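You operate a simulated robot arm through the tools that you are given. There is no shell and no other tool. Be economical: measure what you need, move in short steps, check, and stop when the job is done.

The job below is to be done with a simulated robot arm. You get a single attempt, and the scene is never put back.

TASK
Press the gauge key two times.

Only the result counts: the job must be done as asked and must still hold three seconds after the hand-in. Knocking over, shifting, dropping, spilling or breaking anything else fails it.

THE ROBOT
A 6-joint arm with a two-finger parallel gripper, fixed in place. Base frame: the origin is at the foot of the arm, x ahead of it, y to its left, z up. Units: cm, degrees, N and s.
With the tool pointing down near the work surface it reaches from about 24 to 66 cm from the base axis. Its first joint turns from -66.0 to 66.0 degrees. Payload 2.9 kg.
Tool frame: the origin (TCP) lies between the finger pads and is the grasp point; the fingertips stand 3 cm ahead of it; z points along the fingers, y is the line along which they close. Largest opening 11 cm; finger width 2, thickness 1; the body of the gripper, 4.8 by 11.2 cm, starts 5.5 cm behind the TCP.
Orientation is told as [roll, pitch, yaw] about the base's x, y, z axes, in that order, counted from this pose: with the fingers straight down and closing along the base's y, the tool's x points along the base's -x, its y along +y and its z along -z.

THE INTERFACE
- The arm moves only by the tool servo_tool. Its argument "rows" is a list that holds one entry, the list of rows, each a list of 7 numbers: the shift along the base's x, y, z in cm, then the turn, a rotation vector about the base's x, y, z in degrees, then the finger opening in cm, from 0 to 11. In form: [[[dx, dy, dz, wx, wy, wz, jaw], ...]]. A call has 1 to 10 rows; each row is the pose to reach, as a shift and turn from the pose commanded when the call began. Each row takes 0.2 s and may step no farther than 5 cm and 8.6 degrees from the row before; otherwise, or with a gripper value out of range, the whole call is refused. A pose out of reach is approached as far as the arm can. The call stops where the force on the tool passes 40 N (or 10 N more than at its start, if that is more) or the arm is blocked; 0.2 s more then pass. The fingers move at their own pace (about 10.8 cm/s each) and stop on an object; they squeeze with about 39 N. The grip force told is the motor's: it shows also when the fingers shut on nothing. Time passes only in rows, and 0.2 s behind the last, so rows that repeat a pose let the fingers close. It gives the time, the measured TCP pose, the force on the tool (base axes), the opening and the grip force at its end, in the units of the frame above (readings bear some noise), and new pictures: "pictures" is both (left out), scene, wrist or none.
- Cameras (640 x 400 px; columns grow to the right, rows downward): "scene" is fixed at [5.73, 41.5, 141.35]; the picture's right is [-0.91, -0.42, 0.00], its down [-0.11, 0.24, -0.96] and it looks along [0.41, -0.87, -0.27] (base axes); focal length 308 px, centre (320, 200). "wrist" rides on the gripper at [-3.6, 0, -5.7] in the tool frame; the picture's right is [0.00, -1.00, 0.00], its down [0.97, 0.00, -0.24] and it looks along [0.24, 0.00, 0.97] (tool axes); focal length 218 px, centre (320, 200).
- pixel_to_xyz(camera, pixels): for up to 12 pixels [column, row] of the newest picture of that camera ("zoom" is the newest enlarged one), the place [x, y, z] in the base frame of the surface seen there, good to about 0.3 cm. It takes no simulated time.
- inspect(camera, box): a new picture of the part [left, top, right, bottom] of that camera's present view, enlarged. It takes no simulated time.
- finish_job(): hands the job in; it is judged then, once.

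Keep the steps short. Do not move on a guess: measure, check each grasp and each placing, and mend mistakes. In all there are 60 turns and 120 pictures (those below and enlarged ones count). Leave the gripper open and the arm clear of the work at the hand-in unless told otherwise, and finish with a single line.

The tools are called as a command line: name --argument value ..., lists and objects as JSON in quotes. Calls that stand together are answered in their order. servo_tool: Moves the arm, as the interface text tells. Its arguments: {"type":"object","properties":{"rows":{"type":"array"},"pictures":{"type":"string","enum":["both","scene","wrist","none"]}},"required":["rows"]} The other tools are called the same way: pixel_to_xyz (camera, pixels) gives the place of the surface under pixels of a picture; inspect (camera, box) takes an enlarged picture of a part of a camera's view; finish_job () hands the job in.

At the start:

```text
time_s: 0.0
tcp_pos: [22.14, -27.98, 119.45]
orientation: [0.0, 0.0, 0.0]
force: [-0.3, -0.3, -0.4]
grip_width: 10.99
finger_force: 0.1
```

scene: 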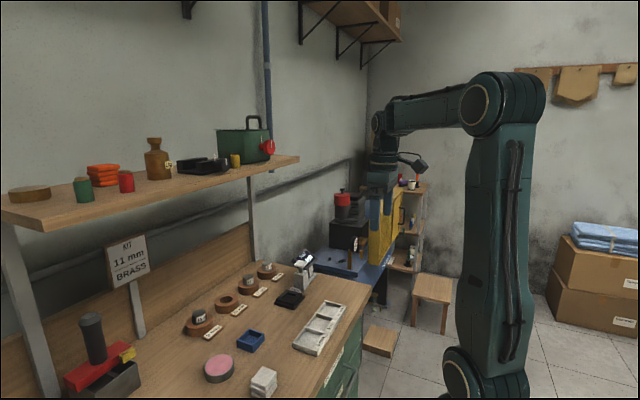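
wrist: 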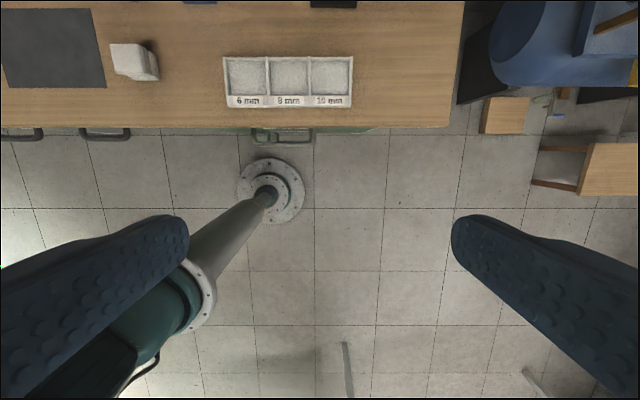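

The scene shows a bench with a small device near (303,265), possibly the gauge. I'll enlarge that area and the rest of the bench.

inspect --camera "scene" --box '[260, 230, 360, 320]'

inspect --camera "scene" --box '[50, 240, 370, 400]'

```text
4.44 times, centred on (310, 275) of scene
```

zoom: 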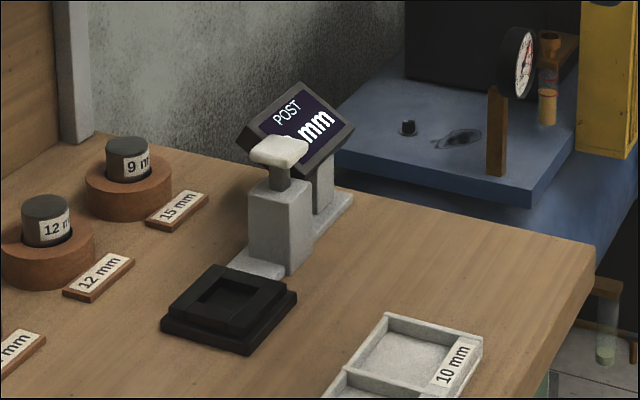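

```text
2.00 times, centred on (210, 320) of scene
```

zoom: 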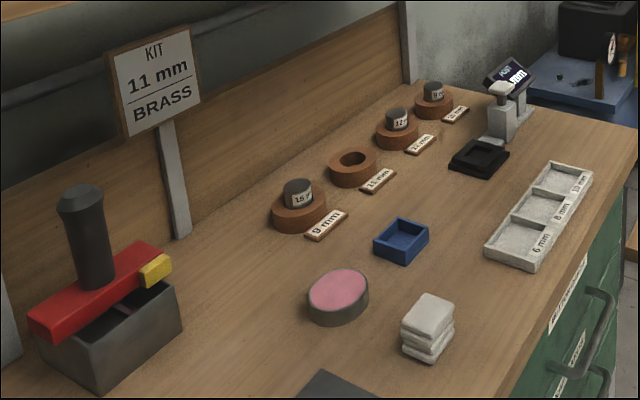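

The gauge has a T-shaped key with a pale cap at about scene (300,264), in front of its display. Next I'll measure the cap, post, display and surroundings.

inspect --camera "scene" --box '[284, 244, 332, 300]'

pixel_to_xyz --camera "scene" --pixels '[[300.5, 263.2], [296, 264], [304.5, 262.5], [301, 267], [299, 261], [301, 276], [303, 288], [312, 275], [312, 252], [318, 262], [306, 258], [290, 296]]'

```text
7.14 times, centred on (308, 272) of scene
```

zoom: 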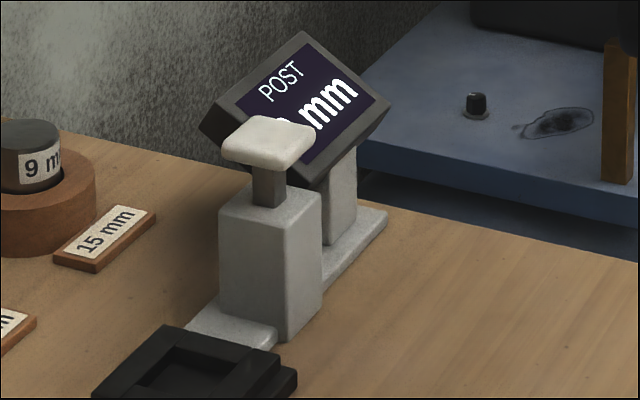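

```text
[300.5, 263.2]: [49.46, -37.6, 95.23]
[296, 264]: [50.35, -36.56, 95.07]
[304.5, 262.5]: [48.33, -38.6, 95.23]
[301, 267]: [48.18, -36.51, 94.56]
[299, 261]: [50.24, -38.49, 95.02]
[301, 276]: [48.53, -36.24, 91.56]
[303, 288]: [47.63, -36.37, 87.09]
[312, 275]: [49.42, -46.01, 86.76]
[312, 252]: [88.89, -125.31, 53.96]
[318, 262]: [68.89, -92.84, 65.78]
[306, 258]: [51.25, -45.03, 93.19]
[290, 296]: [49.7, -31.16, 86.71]
```

The key's cap reads about (49.4, -37.5), top z ≈ 95.1, but the bench there reads about 86.7 rather than the stated 92. I'll check the bench height at more points and with the wrist camera before relying on these values.

pixel_to_xyz --camera "scene" --pixels '[[270, 320], [200, 370], [180, 355], [335, 290], [310, 254], [314, 258], [308, 268], [318, 277], [160, 390], [320, 325]]'

pixel_to_xyz --camera "wrist" --pixels '[[200, 90], [400, 50], [420, 110], [288, 75], [332, 3], [50, 50]]'

```text
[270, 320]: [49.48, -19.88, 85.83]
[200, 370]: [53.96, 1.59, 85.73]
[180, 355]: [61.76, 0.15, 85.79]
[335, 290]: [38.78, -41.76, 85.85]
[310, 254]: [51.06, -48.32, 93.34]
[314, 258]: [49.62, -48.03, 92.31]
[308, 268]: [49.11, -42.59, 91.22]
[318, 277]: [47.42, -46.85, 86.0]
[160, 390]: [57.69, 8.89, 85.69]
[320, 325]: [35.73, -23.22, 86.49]
```

```text
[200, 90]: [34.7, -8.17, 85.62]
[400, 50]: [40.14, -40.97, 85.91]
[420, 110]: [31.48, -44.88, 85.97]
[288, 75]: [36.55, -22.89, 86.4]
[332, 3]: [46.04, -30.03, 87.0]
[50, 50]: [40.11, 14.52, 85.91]
```

The bench reads about 85.8 consistently from both cameras, so I'll trust that. The shelf could be in the arm's way, so I'll measure its edge and the top of the display.

pixel_to_xyz --camera "scene" --pixels '[[296, 158], [285, 162], [150, 192], [50, 222], [268, 148], [310, 250], [306, 249.8], [361, 210], [400, 188]]'

servo_tool --rows '[[[4, -1.5, 0, 0, 0, 0, 0], [8, -3, 0, 0, 0, 0, 0], [12, -4.5, 0, 0, 0, 0, 0], [16, -6, 0, 0, 0, 0, 0], [16, -6, 0, 0, 0, 0, 0]]]'

```text
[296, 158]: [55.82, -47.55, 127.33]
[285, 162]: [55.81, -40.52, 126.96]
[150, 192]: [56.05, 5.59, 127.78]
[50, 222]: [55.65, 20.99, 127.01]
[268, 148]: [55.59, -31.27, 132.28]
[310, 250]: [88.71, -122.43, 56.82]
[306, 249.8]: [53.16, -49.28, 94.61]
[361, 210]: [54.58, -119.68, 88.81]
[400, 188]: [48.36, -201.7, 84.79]
```

```text
time_s: 1.2
tcp_pos: [38.29, -33.93, 119.61]
orientation: [0.1, 0.0, 0.0]
force: [-0.7, -0.7, -0.3]
grip_width: 0.0
finger_force: 36.7
```

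scene: 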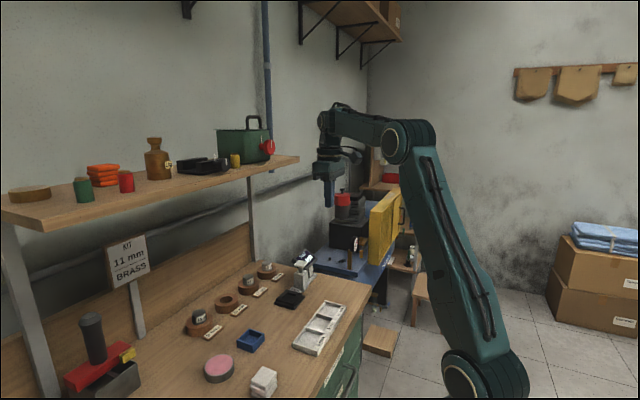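
wrist: 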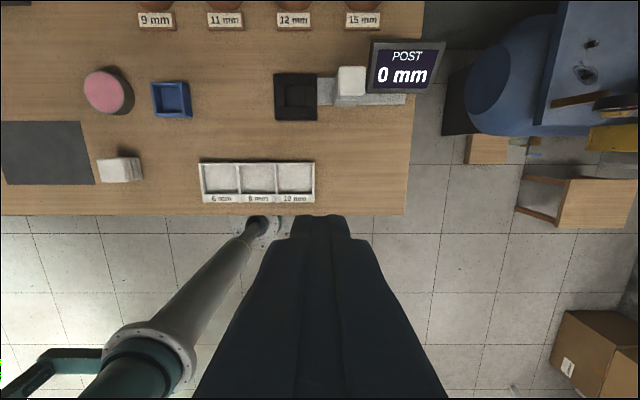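

The shelf's front edge is at x ≈ 55.8, z ≈ 127, so I should go down first at this x and then move in under it. The gauge now shows clearly in the wrist view, with the white key at (352,80) and the display reading 0 mm. I'll measure the key again and look at the wrist's size.

inspect --camera "wrist" --box '[260, 20, 460, 140]'

inspect --camera "scene" --box '[270, 80, 430, 220]'

pixel_to_xyz --camera "wrist" --pixels '[[352, 80], [341, 70], [363, 70], [341, 92], [364, 92], [375, 47], [443, 47], [370, 88], [430, 90], [404, 66]]'

```text
3.20 times, centred on (360, 80) of wrist
```

zoom: 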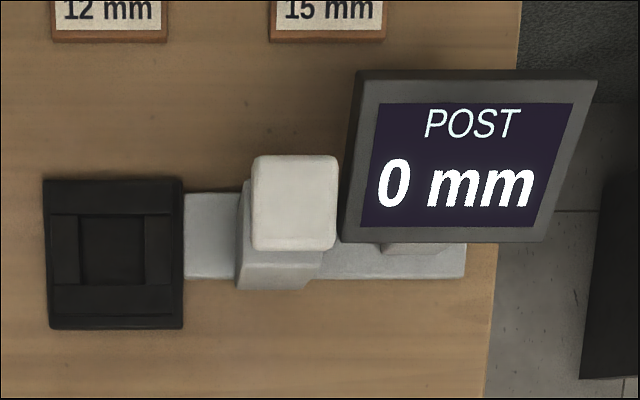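

```text
2.86 times, centred on (350, 150) of scene
```

zoom: 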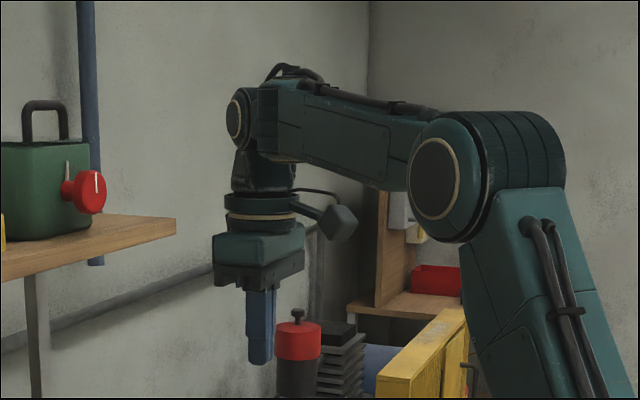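

```text
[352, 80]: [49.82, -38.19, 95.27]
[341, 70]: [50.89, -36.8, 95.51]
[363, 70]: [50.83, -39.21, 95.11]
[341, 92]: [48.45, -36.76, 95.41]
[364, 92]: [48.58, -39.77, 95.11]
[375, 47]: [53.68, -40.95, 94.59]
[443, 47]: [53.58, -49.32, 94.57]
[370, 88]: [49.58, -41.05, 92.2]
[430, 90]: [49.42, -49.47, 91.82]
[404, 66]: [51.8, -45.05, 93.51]
```

The key's cap is centred near (49.7, -38.1) with its top at z ≈ 95.3, and the display starts at y ≈ -41 with its top at about 94.6. Next I'll descend in place to TCP z ≈ 102, then slide in over the key under the shelf with the fingers shut.

servo_tool --rows '[[[0, 0, -4.5, 0, 0, 0, 0], [0, 0, -9, 0, 0, 0, 0], [0, 0, -13.5, 0, 0, 0, 0], [0, 0, -17.5, 0, 0, 0, 0], [3, -1, -17.5, 0, 0, 0, 0], [6, -2, -17.5, 0, 0, 0, 0], [9, -3, -17.5, 0, 0, 0, 0], [11.5, -4, -17.5, 0, 0, 0, 0], [11.5, -4, -17.5, 0, 0, 0, 0]]]'

```text
time_s: 3.2
tcp_pos: [49.6, -37.91, 102.06]
orientation: [-0.1, 0.1, 0.0]
force: [0.0, 0.0, 0.6]
grip_width: 0.0
finger_force: 37.0
```

scene: 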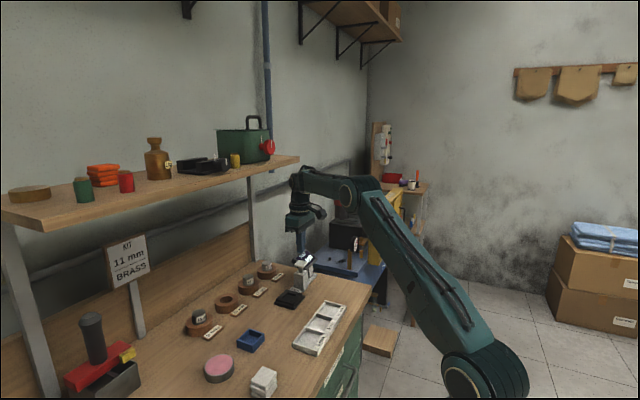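
wrist: 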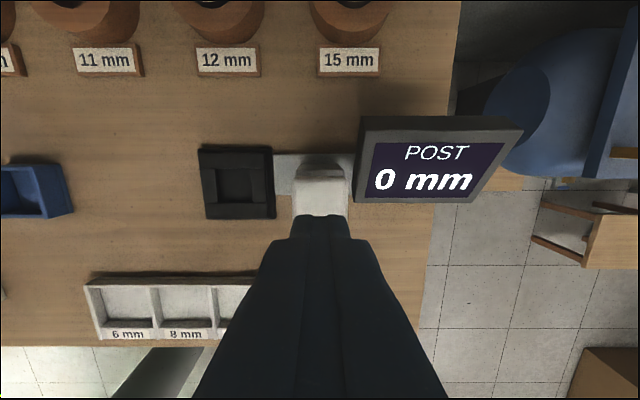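

The shut fingertips are over the cap (column ≈ 321), with the tip at about z 99. I'll descend 3.2 cm to just above the cap and look.

servo_tool --rows '[[[0, 0, -1.5, 0, 0, 0, 0], [0, 0, -2.6, 0, 0, 0, 0], [0, 0, -3.2, 0, 0, 0, 0], [0, 0, -3.2, 0, 0, 0, 0]]]'

inspect --camera "scene" --box '[280, 220, 340, 300]'

```text
time_s: 4.2
tcp_pos: [49.68, -37.91, 98.89]
orientation: [0.0, 0.0, 0.0]
force: [0.1, -0.4, -0.1]
grip_width: 0.04
finger_force: 37.7
```

scene: 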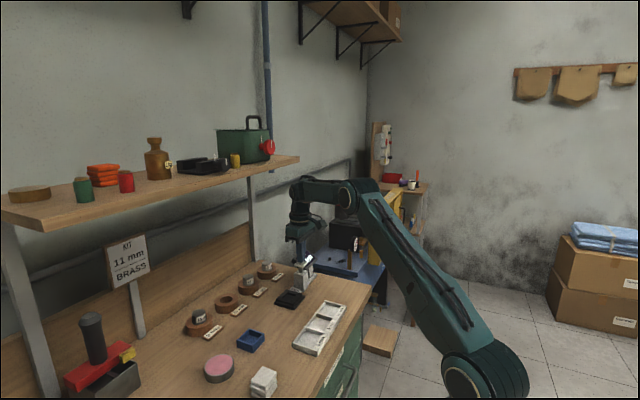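
wrist: 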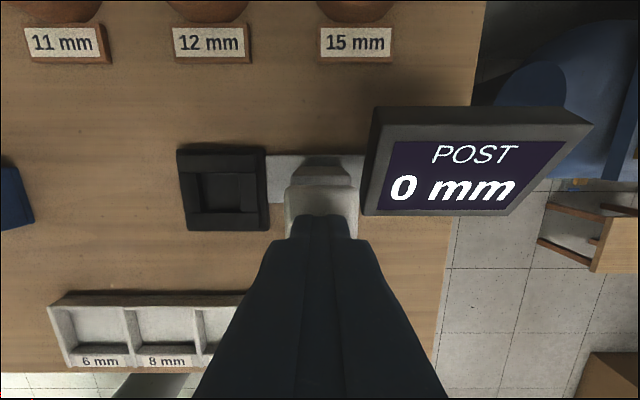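

```text
5.00 times, centred on (310, 260) of scene
```

zoom: 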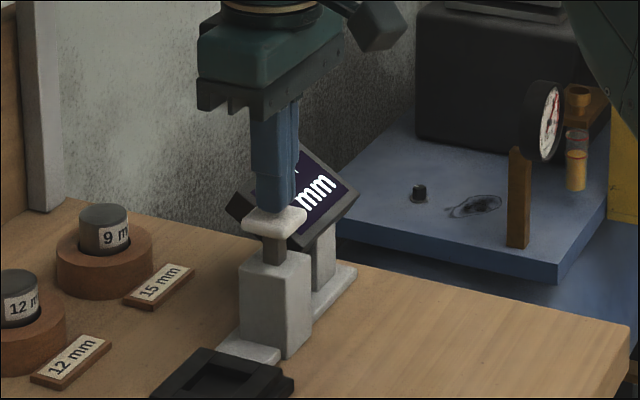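

The fingertips are just above the centre of the cap with no force. Next I'll press slowly, 0.15 cm per row, and watch the force and display.

servo_tool --rows '[[[0, 0, -0.2, 0, 0, 0, 0], [0, 0, -0.4, 0, 0, 0, 0], [0, 0, -0.55, 0, 0, 0, 0], [0, 0, -0.7, 0, 0, 0, 0], [0, 0, -0.85, 0, 0, 0, 0], [0, 0, -0.85, 0, 0, 0, 0]]]' --pictures "wrist"

inspect --camera "scene" --box '[280, 220, 340, 300]'

```text
time_s: 5.6
tcp_pos: [49.59, -38.11, 97.99]
orientation: [-0.1, 0.1, 0.0]
force: [0.2, 0.8, 0.9]
grip_width: 0.0
finger_force: 37.4
```

wrist: 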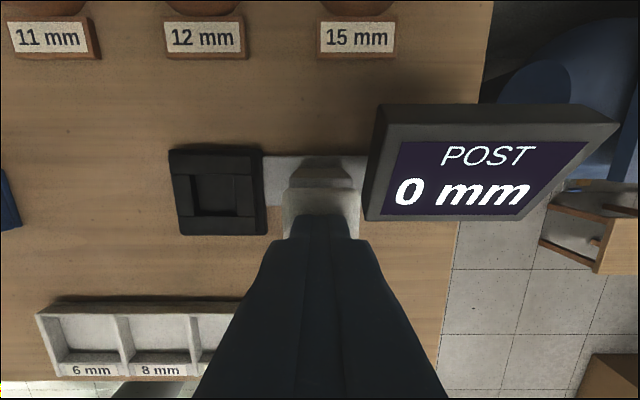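

```text
5.00 times, centred on (310, 260) of scene
```

zoom: 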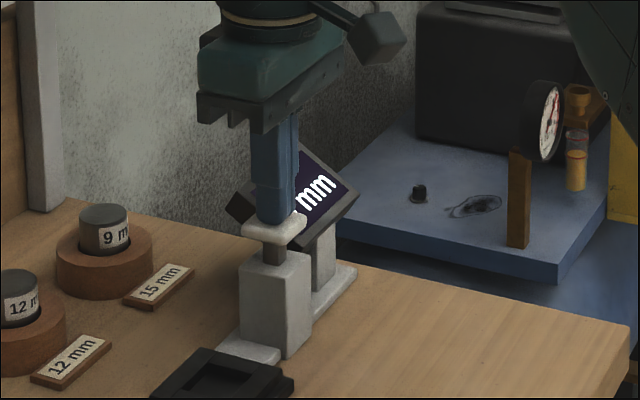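

There's no contact force yet; the tip is at about z 95.0, right at the cap surface. I'll continue slowly.

servo_tool --rows '[[[0, 0, -0.1, 0, 0, 0, 0], [0, 0, -0.2, 0, 0, 0, 0], [0, 0, -0.3, 0, 0, 0, 0], [0, 0, -0.3, 0, 0, 0, 0]]]' --pictures "wrist"

inspect --camera "scene" --box '[280, 220, 340, 300]'

```text
time_s: 6.6
tcp_pos: [49.69, -37.88, 97.73]
orientation: [0.1, 0.0, 0.0]
force: [1.1, 0.9, 3.0]
grip_width: 0.0
finger_force: 37.5
```

wrist: 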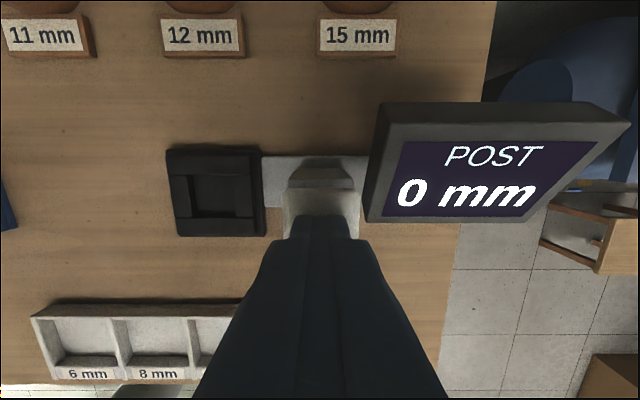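

```text
5.00 times, centred on (310, 260) of scene
```

zoom: 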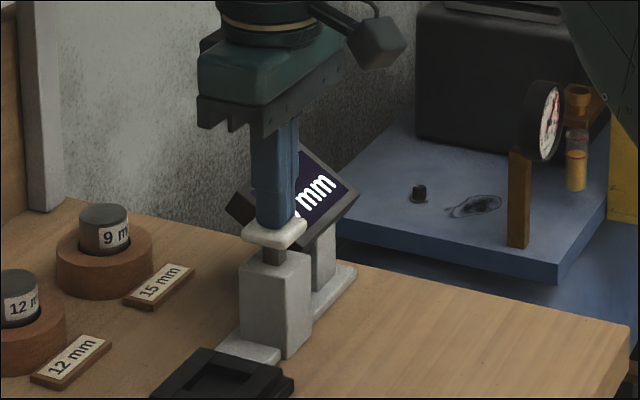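

Contact: about 3 N, and the cap is starting to go down. I'll press in further small steps.

servo_tool --rows '[[[0, 0, -0.1, 0, 0, 0, 0], [0, 0, -0.2, 0, 0, 0, 0], [0, 0, -0.3, 0, 0, 0, 0], [0, 0, -0.3, 0, 0, 0, 0]]]' --pictures "wrist"

inspect --camera "scene" --box '[280, 220, 340, 300]'

```text
time_s: 7.6
tcp_pos: [49.66, -37.92, 97.22]
orientation: [0.0, 0.0, 0.0]
force: [-0.2, -0.3, 3.5]
grip_width: 0.0
finger_force: 37.7
```

wrist: 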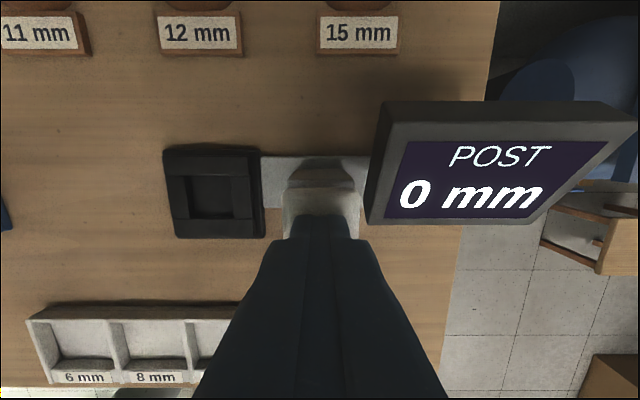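

```text
5.00 times, centred on (310, 260) of scene
```

zoom: 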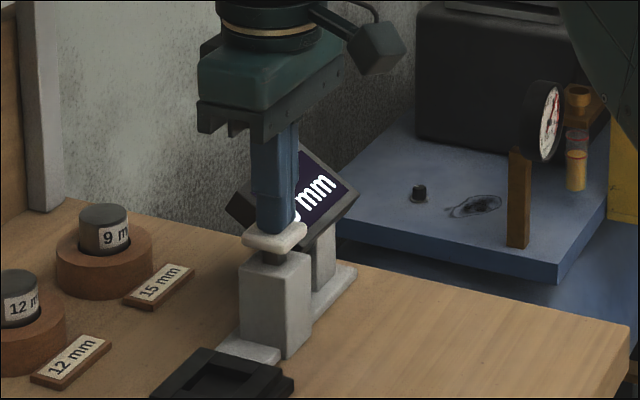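

The key is sinking against a light spring (3.5 N) and the display hasn't changed. About 0.7 cm of stem is still showing, so I'll keep pressing.

servo_tool --rows '[[[0, 0, -0.1, 0, 0, 0, 0], [0, 0, -0.2, 0, 0, 0, 0], [0, 0, -0.3, 0, 0, 0, 0], [0, 0, -0.3, 0, 0, 0, 0]]]' --pictures "wrist"

inspect --camera "scene" --box '[280, 220, 340, 300]'

```text
time_s: 8.6
tcp_pos: [49.63, -37.99, 97.07]
orientation: [0.0, 0.0, 0.0]
force: [1.0, -2.3, 3.8]
grip_width: 0.02
finger_force: 37.7
```

wrist: 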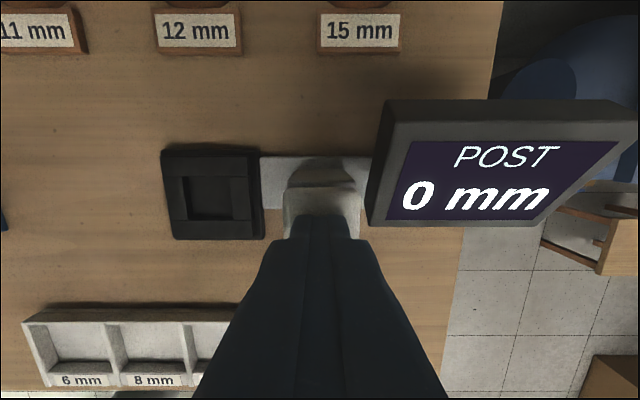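

```text
5.00 times, centred on (310, 260) of scene
```

zoom: 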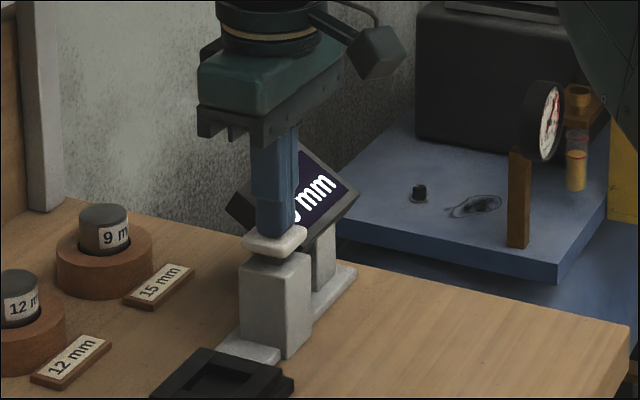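

Still sinking at a steady 3.8 N. I'll continue a further 0.4 cm.

servo_tool --rows '[[[0, 0, -0.1, 0, 0, 0, 0], [0, 0, -0.2, 0, 0, 0, 0], [0, 0, -0.3, 0, 0, 0, 0], [0, 0, -0.4, 0, 0, 0, 0], [0, 0, -0.4, 0, 0, 0, 0]]]' --pictures "wrist"

inspect --camera "scene" --box '[280, 220, 340, 300]'

```text
time_s: 9.8
tcp_pos: [49.8, -38.05, 96.74]
orientation: [0.0, 0.0, -0.1]
force: [2.9, -0.7, 5.5]
grip_width: 0.0
finger_force: 37.0
```

wrist: 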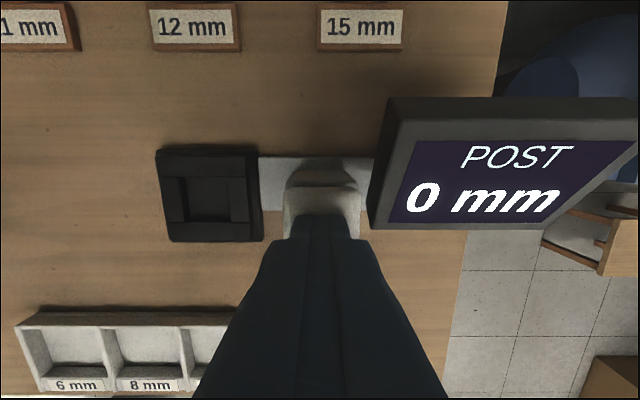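

```text
5.00 times, centred on (310, 260) of scene
```

zoom: 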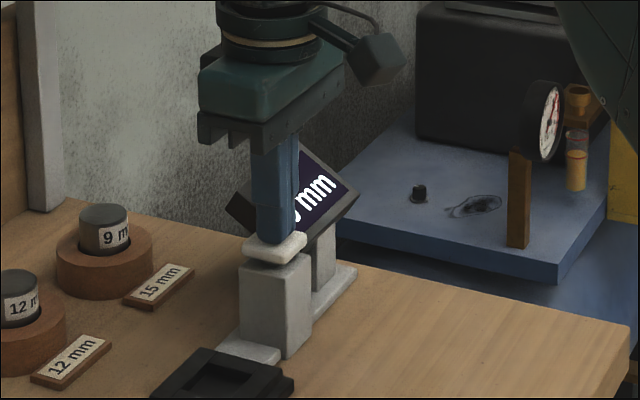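

The cap is nearly down on its housing (5.5 N). I'll continue gently to find the bottom stop.

servo_tool --rows '[[[0, 0, -0.1, 0, 0, 0, 0], [0, 0, -0.2, 0, 0, 0, 0], [0, 0, -0.3, 0, 0, 0, 0], [0, 0, -0.3, 0, 0, 0, 0]]]' --pictures "wrist"

inspect --camera "scene" --box '[280, 220, 340, 300]'

```text
time_s: 10.8
tcp_pos: [49.59, -37.92, 96.58]
orientation: [-0.1, 0.0, 0.0]
force: [-2.6, 3.5, 15.5]
grip_width: 0.01
finger_force: 37.7
```

wrist: 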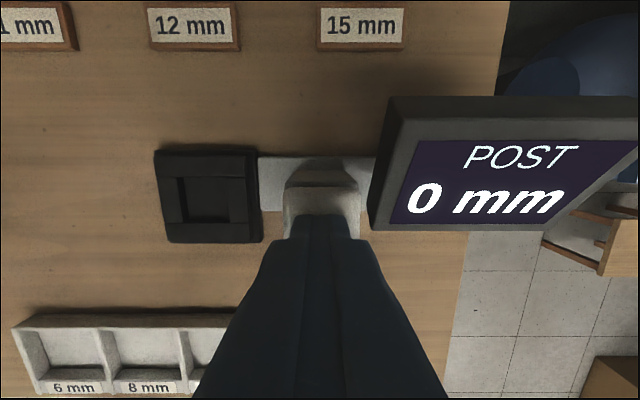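

```text
5.00 times, centred on (310, 260) of scene
```

zoom: 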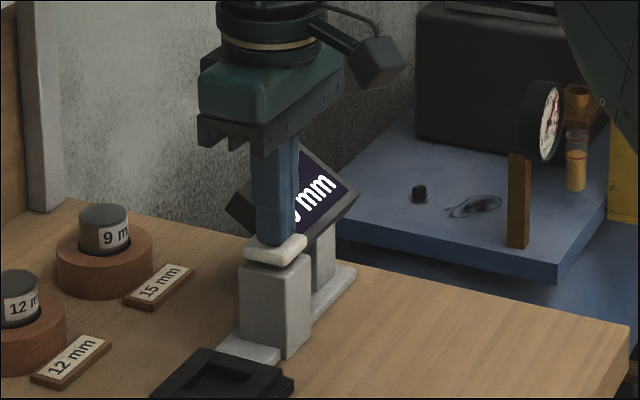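

The force jumped to 15.5 N and the cap is fully down, so the first press has bottomed out. Next I'll release it fully and check that the key comes back up and what the display shows.

servo_tool --rows '[[[0, 0, 0.5, 0, 0, 0, 0], [0, 0, 1.2, 0, 0, 0, 0], [0, 0, 2, 0, 0, 0, 0], [0, 0, 2.8, 0, 0, 0, 0], [0, 0, 2.8, 0, 0, 0, 0], [0, 0, 2.8, 0, 0, 0, 0]]]' --pictures "wrist"

inspect --camera "scene" --box '[280, 220, 340, 300]'

```text
time_s: 12.2
tcp_pos: [49.73, -37.95, 99.15]
orientation: [0.0, 0.1, 0.0]
force: [0.0, -0.1, 0.0]
grip_width: 0.0
finger_force: 37.4
```

wrist: 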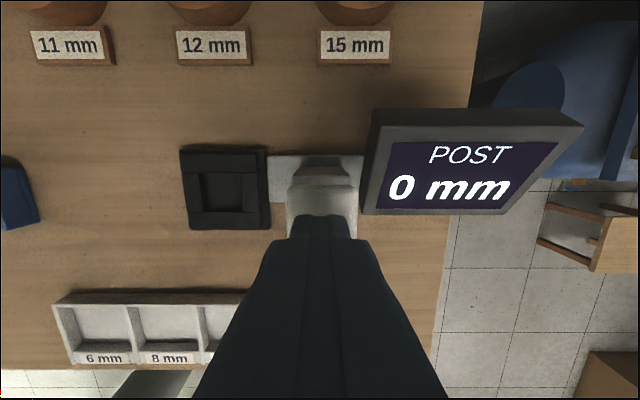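

```text
5.00 times, centred on (310, 260) of scene
```

zoom: 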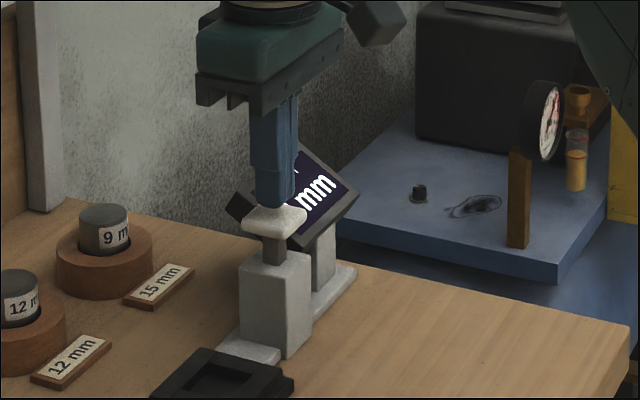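

The key sprang back fully. The display stays at 0 mm, which fits an empty gauge post. Next is the second press to the same depth, with one continuous stroke down.

servo_tool --rows '[[[0, 0, -0.6, 0, 0, 0, 0], [0, 0, -1.1, 0, 0, 0, 0], [0, 0, -1.5, 0, 0, 0, 0], [0, 0, -1.9, 0, 0, 0, 0], [0, 0, -2.2, 0, 0, 0, 0], [0, 0, -2.5, 0, 0, 0, 0], [0, 0, -2.7, 0, 0, 0, 0], [0, 0, -2.8, 0, 0, 0, 0], [0, 0, -2.8, 0, 0, 0, 0]]]' --pictures "wrist"

inspect --camera "scene" --box '[280, 220, 340, 300]'

```text
time_s: 14.2
tcp_pos: [49.7, -38.09, 96.49]
orientation: [0.0, -0.1, -0.1]
force: [-1.7, 1.4, 15.5]
grip_width: 0.0
finger_force: 37.5
```

wrist: 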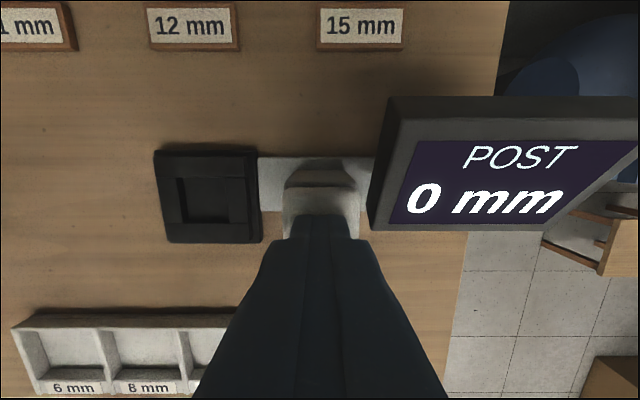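

```text
5.00 times, centred on (310, 260) of scene
```

zoom: 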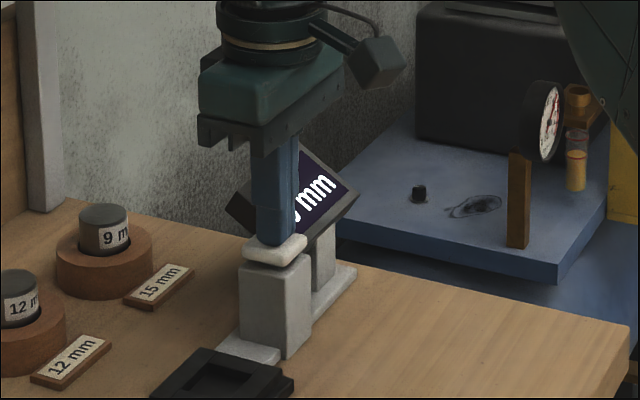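

The second press bottomed out the same way (15.5 N, cap fully down). I'll release straight up, withdraw from under the shelf along -x, and open the fingers once clear.

servo_tool --rows '[[[0, 0, 1, 0, 0, 0, 0], [0, 0, 3, 0, 0, 0, 0], [0, 0, 5.5, 0, 0, 0, 0], [-4, 1.3, 5.5, 0, 0, 0, 0], [-8, 2.6, 5.5, 0, 0, 0, 0], [-11.5, 4, 6, 0, 0, 0, 0], [-11.5, 4, 10.5, 0, 0, 0, 0], [-11.5, 4, 15, 0, 0, 0, 11], [-11.5, 4, 19.5, 0, 0, 0, 11], [-11.5, 4, 19.5, 0, 0, 0, 11]]]'

inspect --camera "scene" --box '[260, 230, 360, 320]'

```text
time_s: 16.4
tcp_pos: [38.1, -33.94, 115.9]
orientation: [0.0, -0.1, 0.0]
force: [-0.9, 0.8, 0.2]
grip_width: 10.98
finger_force: 0.1
```

scene: 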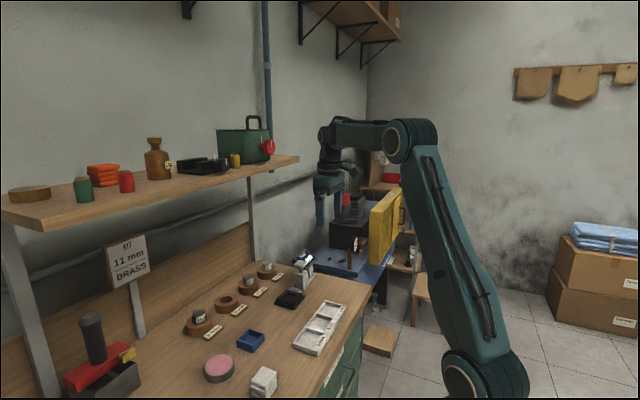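
wrist: 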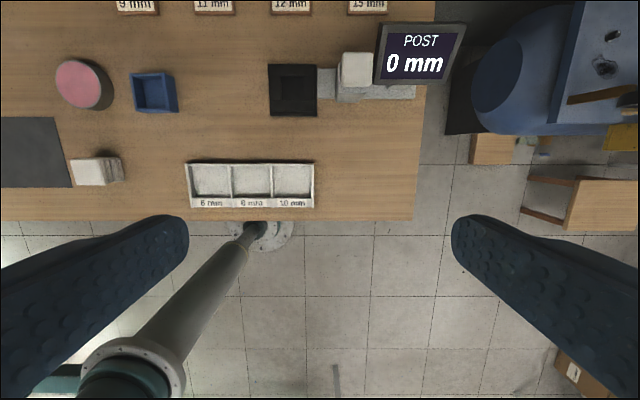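

```text
4.44 times, centred on (310, 275) of scene
```

zoom: 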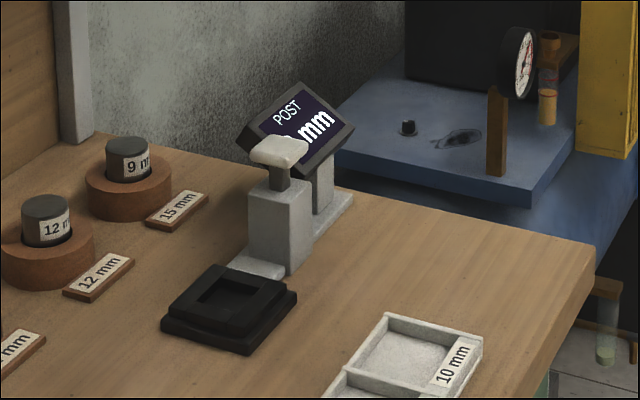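

The key is back up after two full presses, nothing else has moved, the gripper is open and the arm is clear. I'll hand in.

finish_job

```text
The job is handed in.
```

I pressed the gauge key fully down and released it two times; the display stayed at 0 mm throughout, so the only sign each press registered is the key hitting its stop at about 15.5 N.
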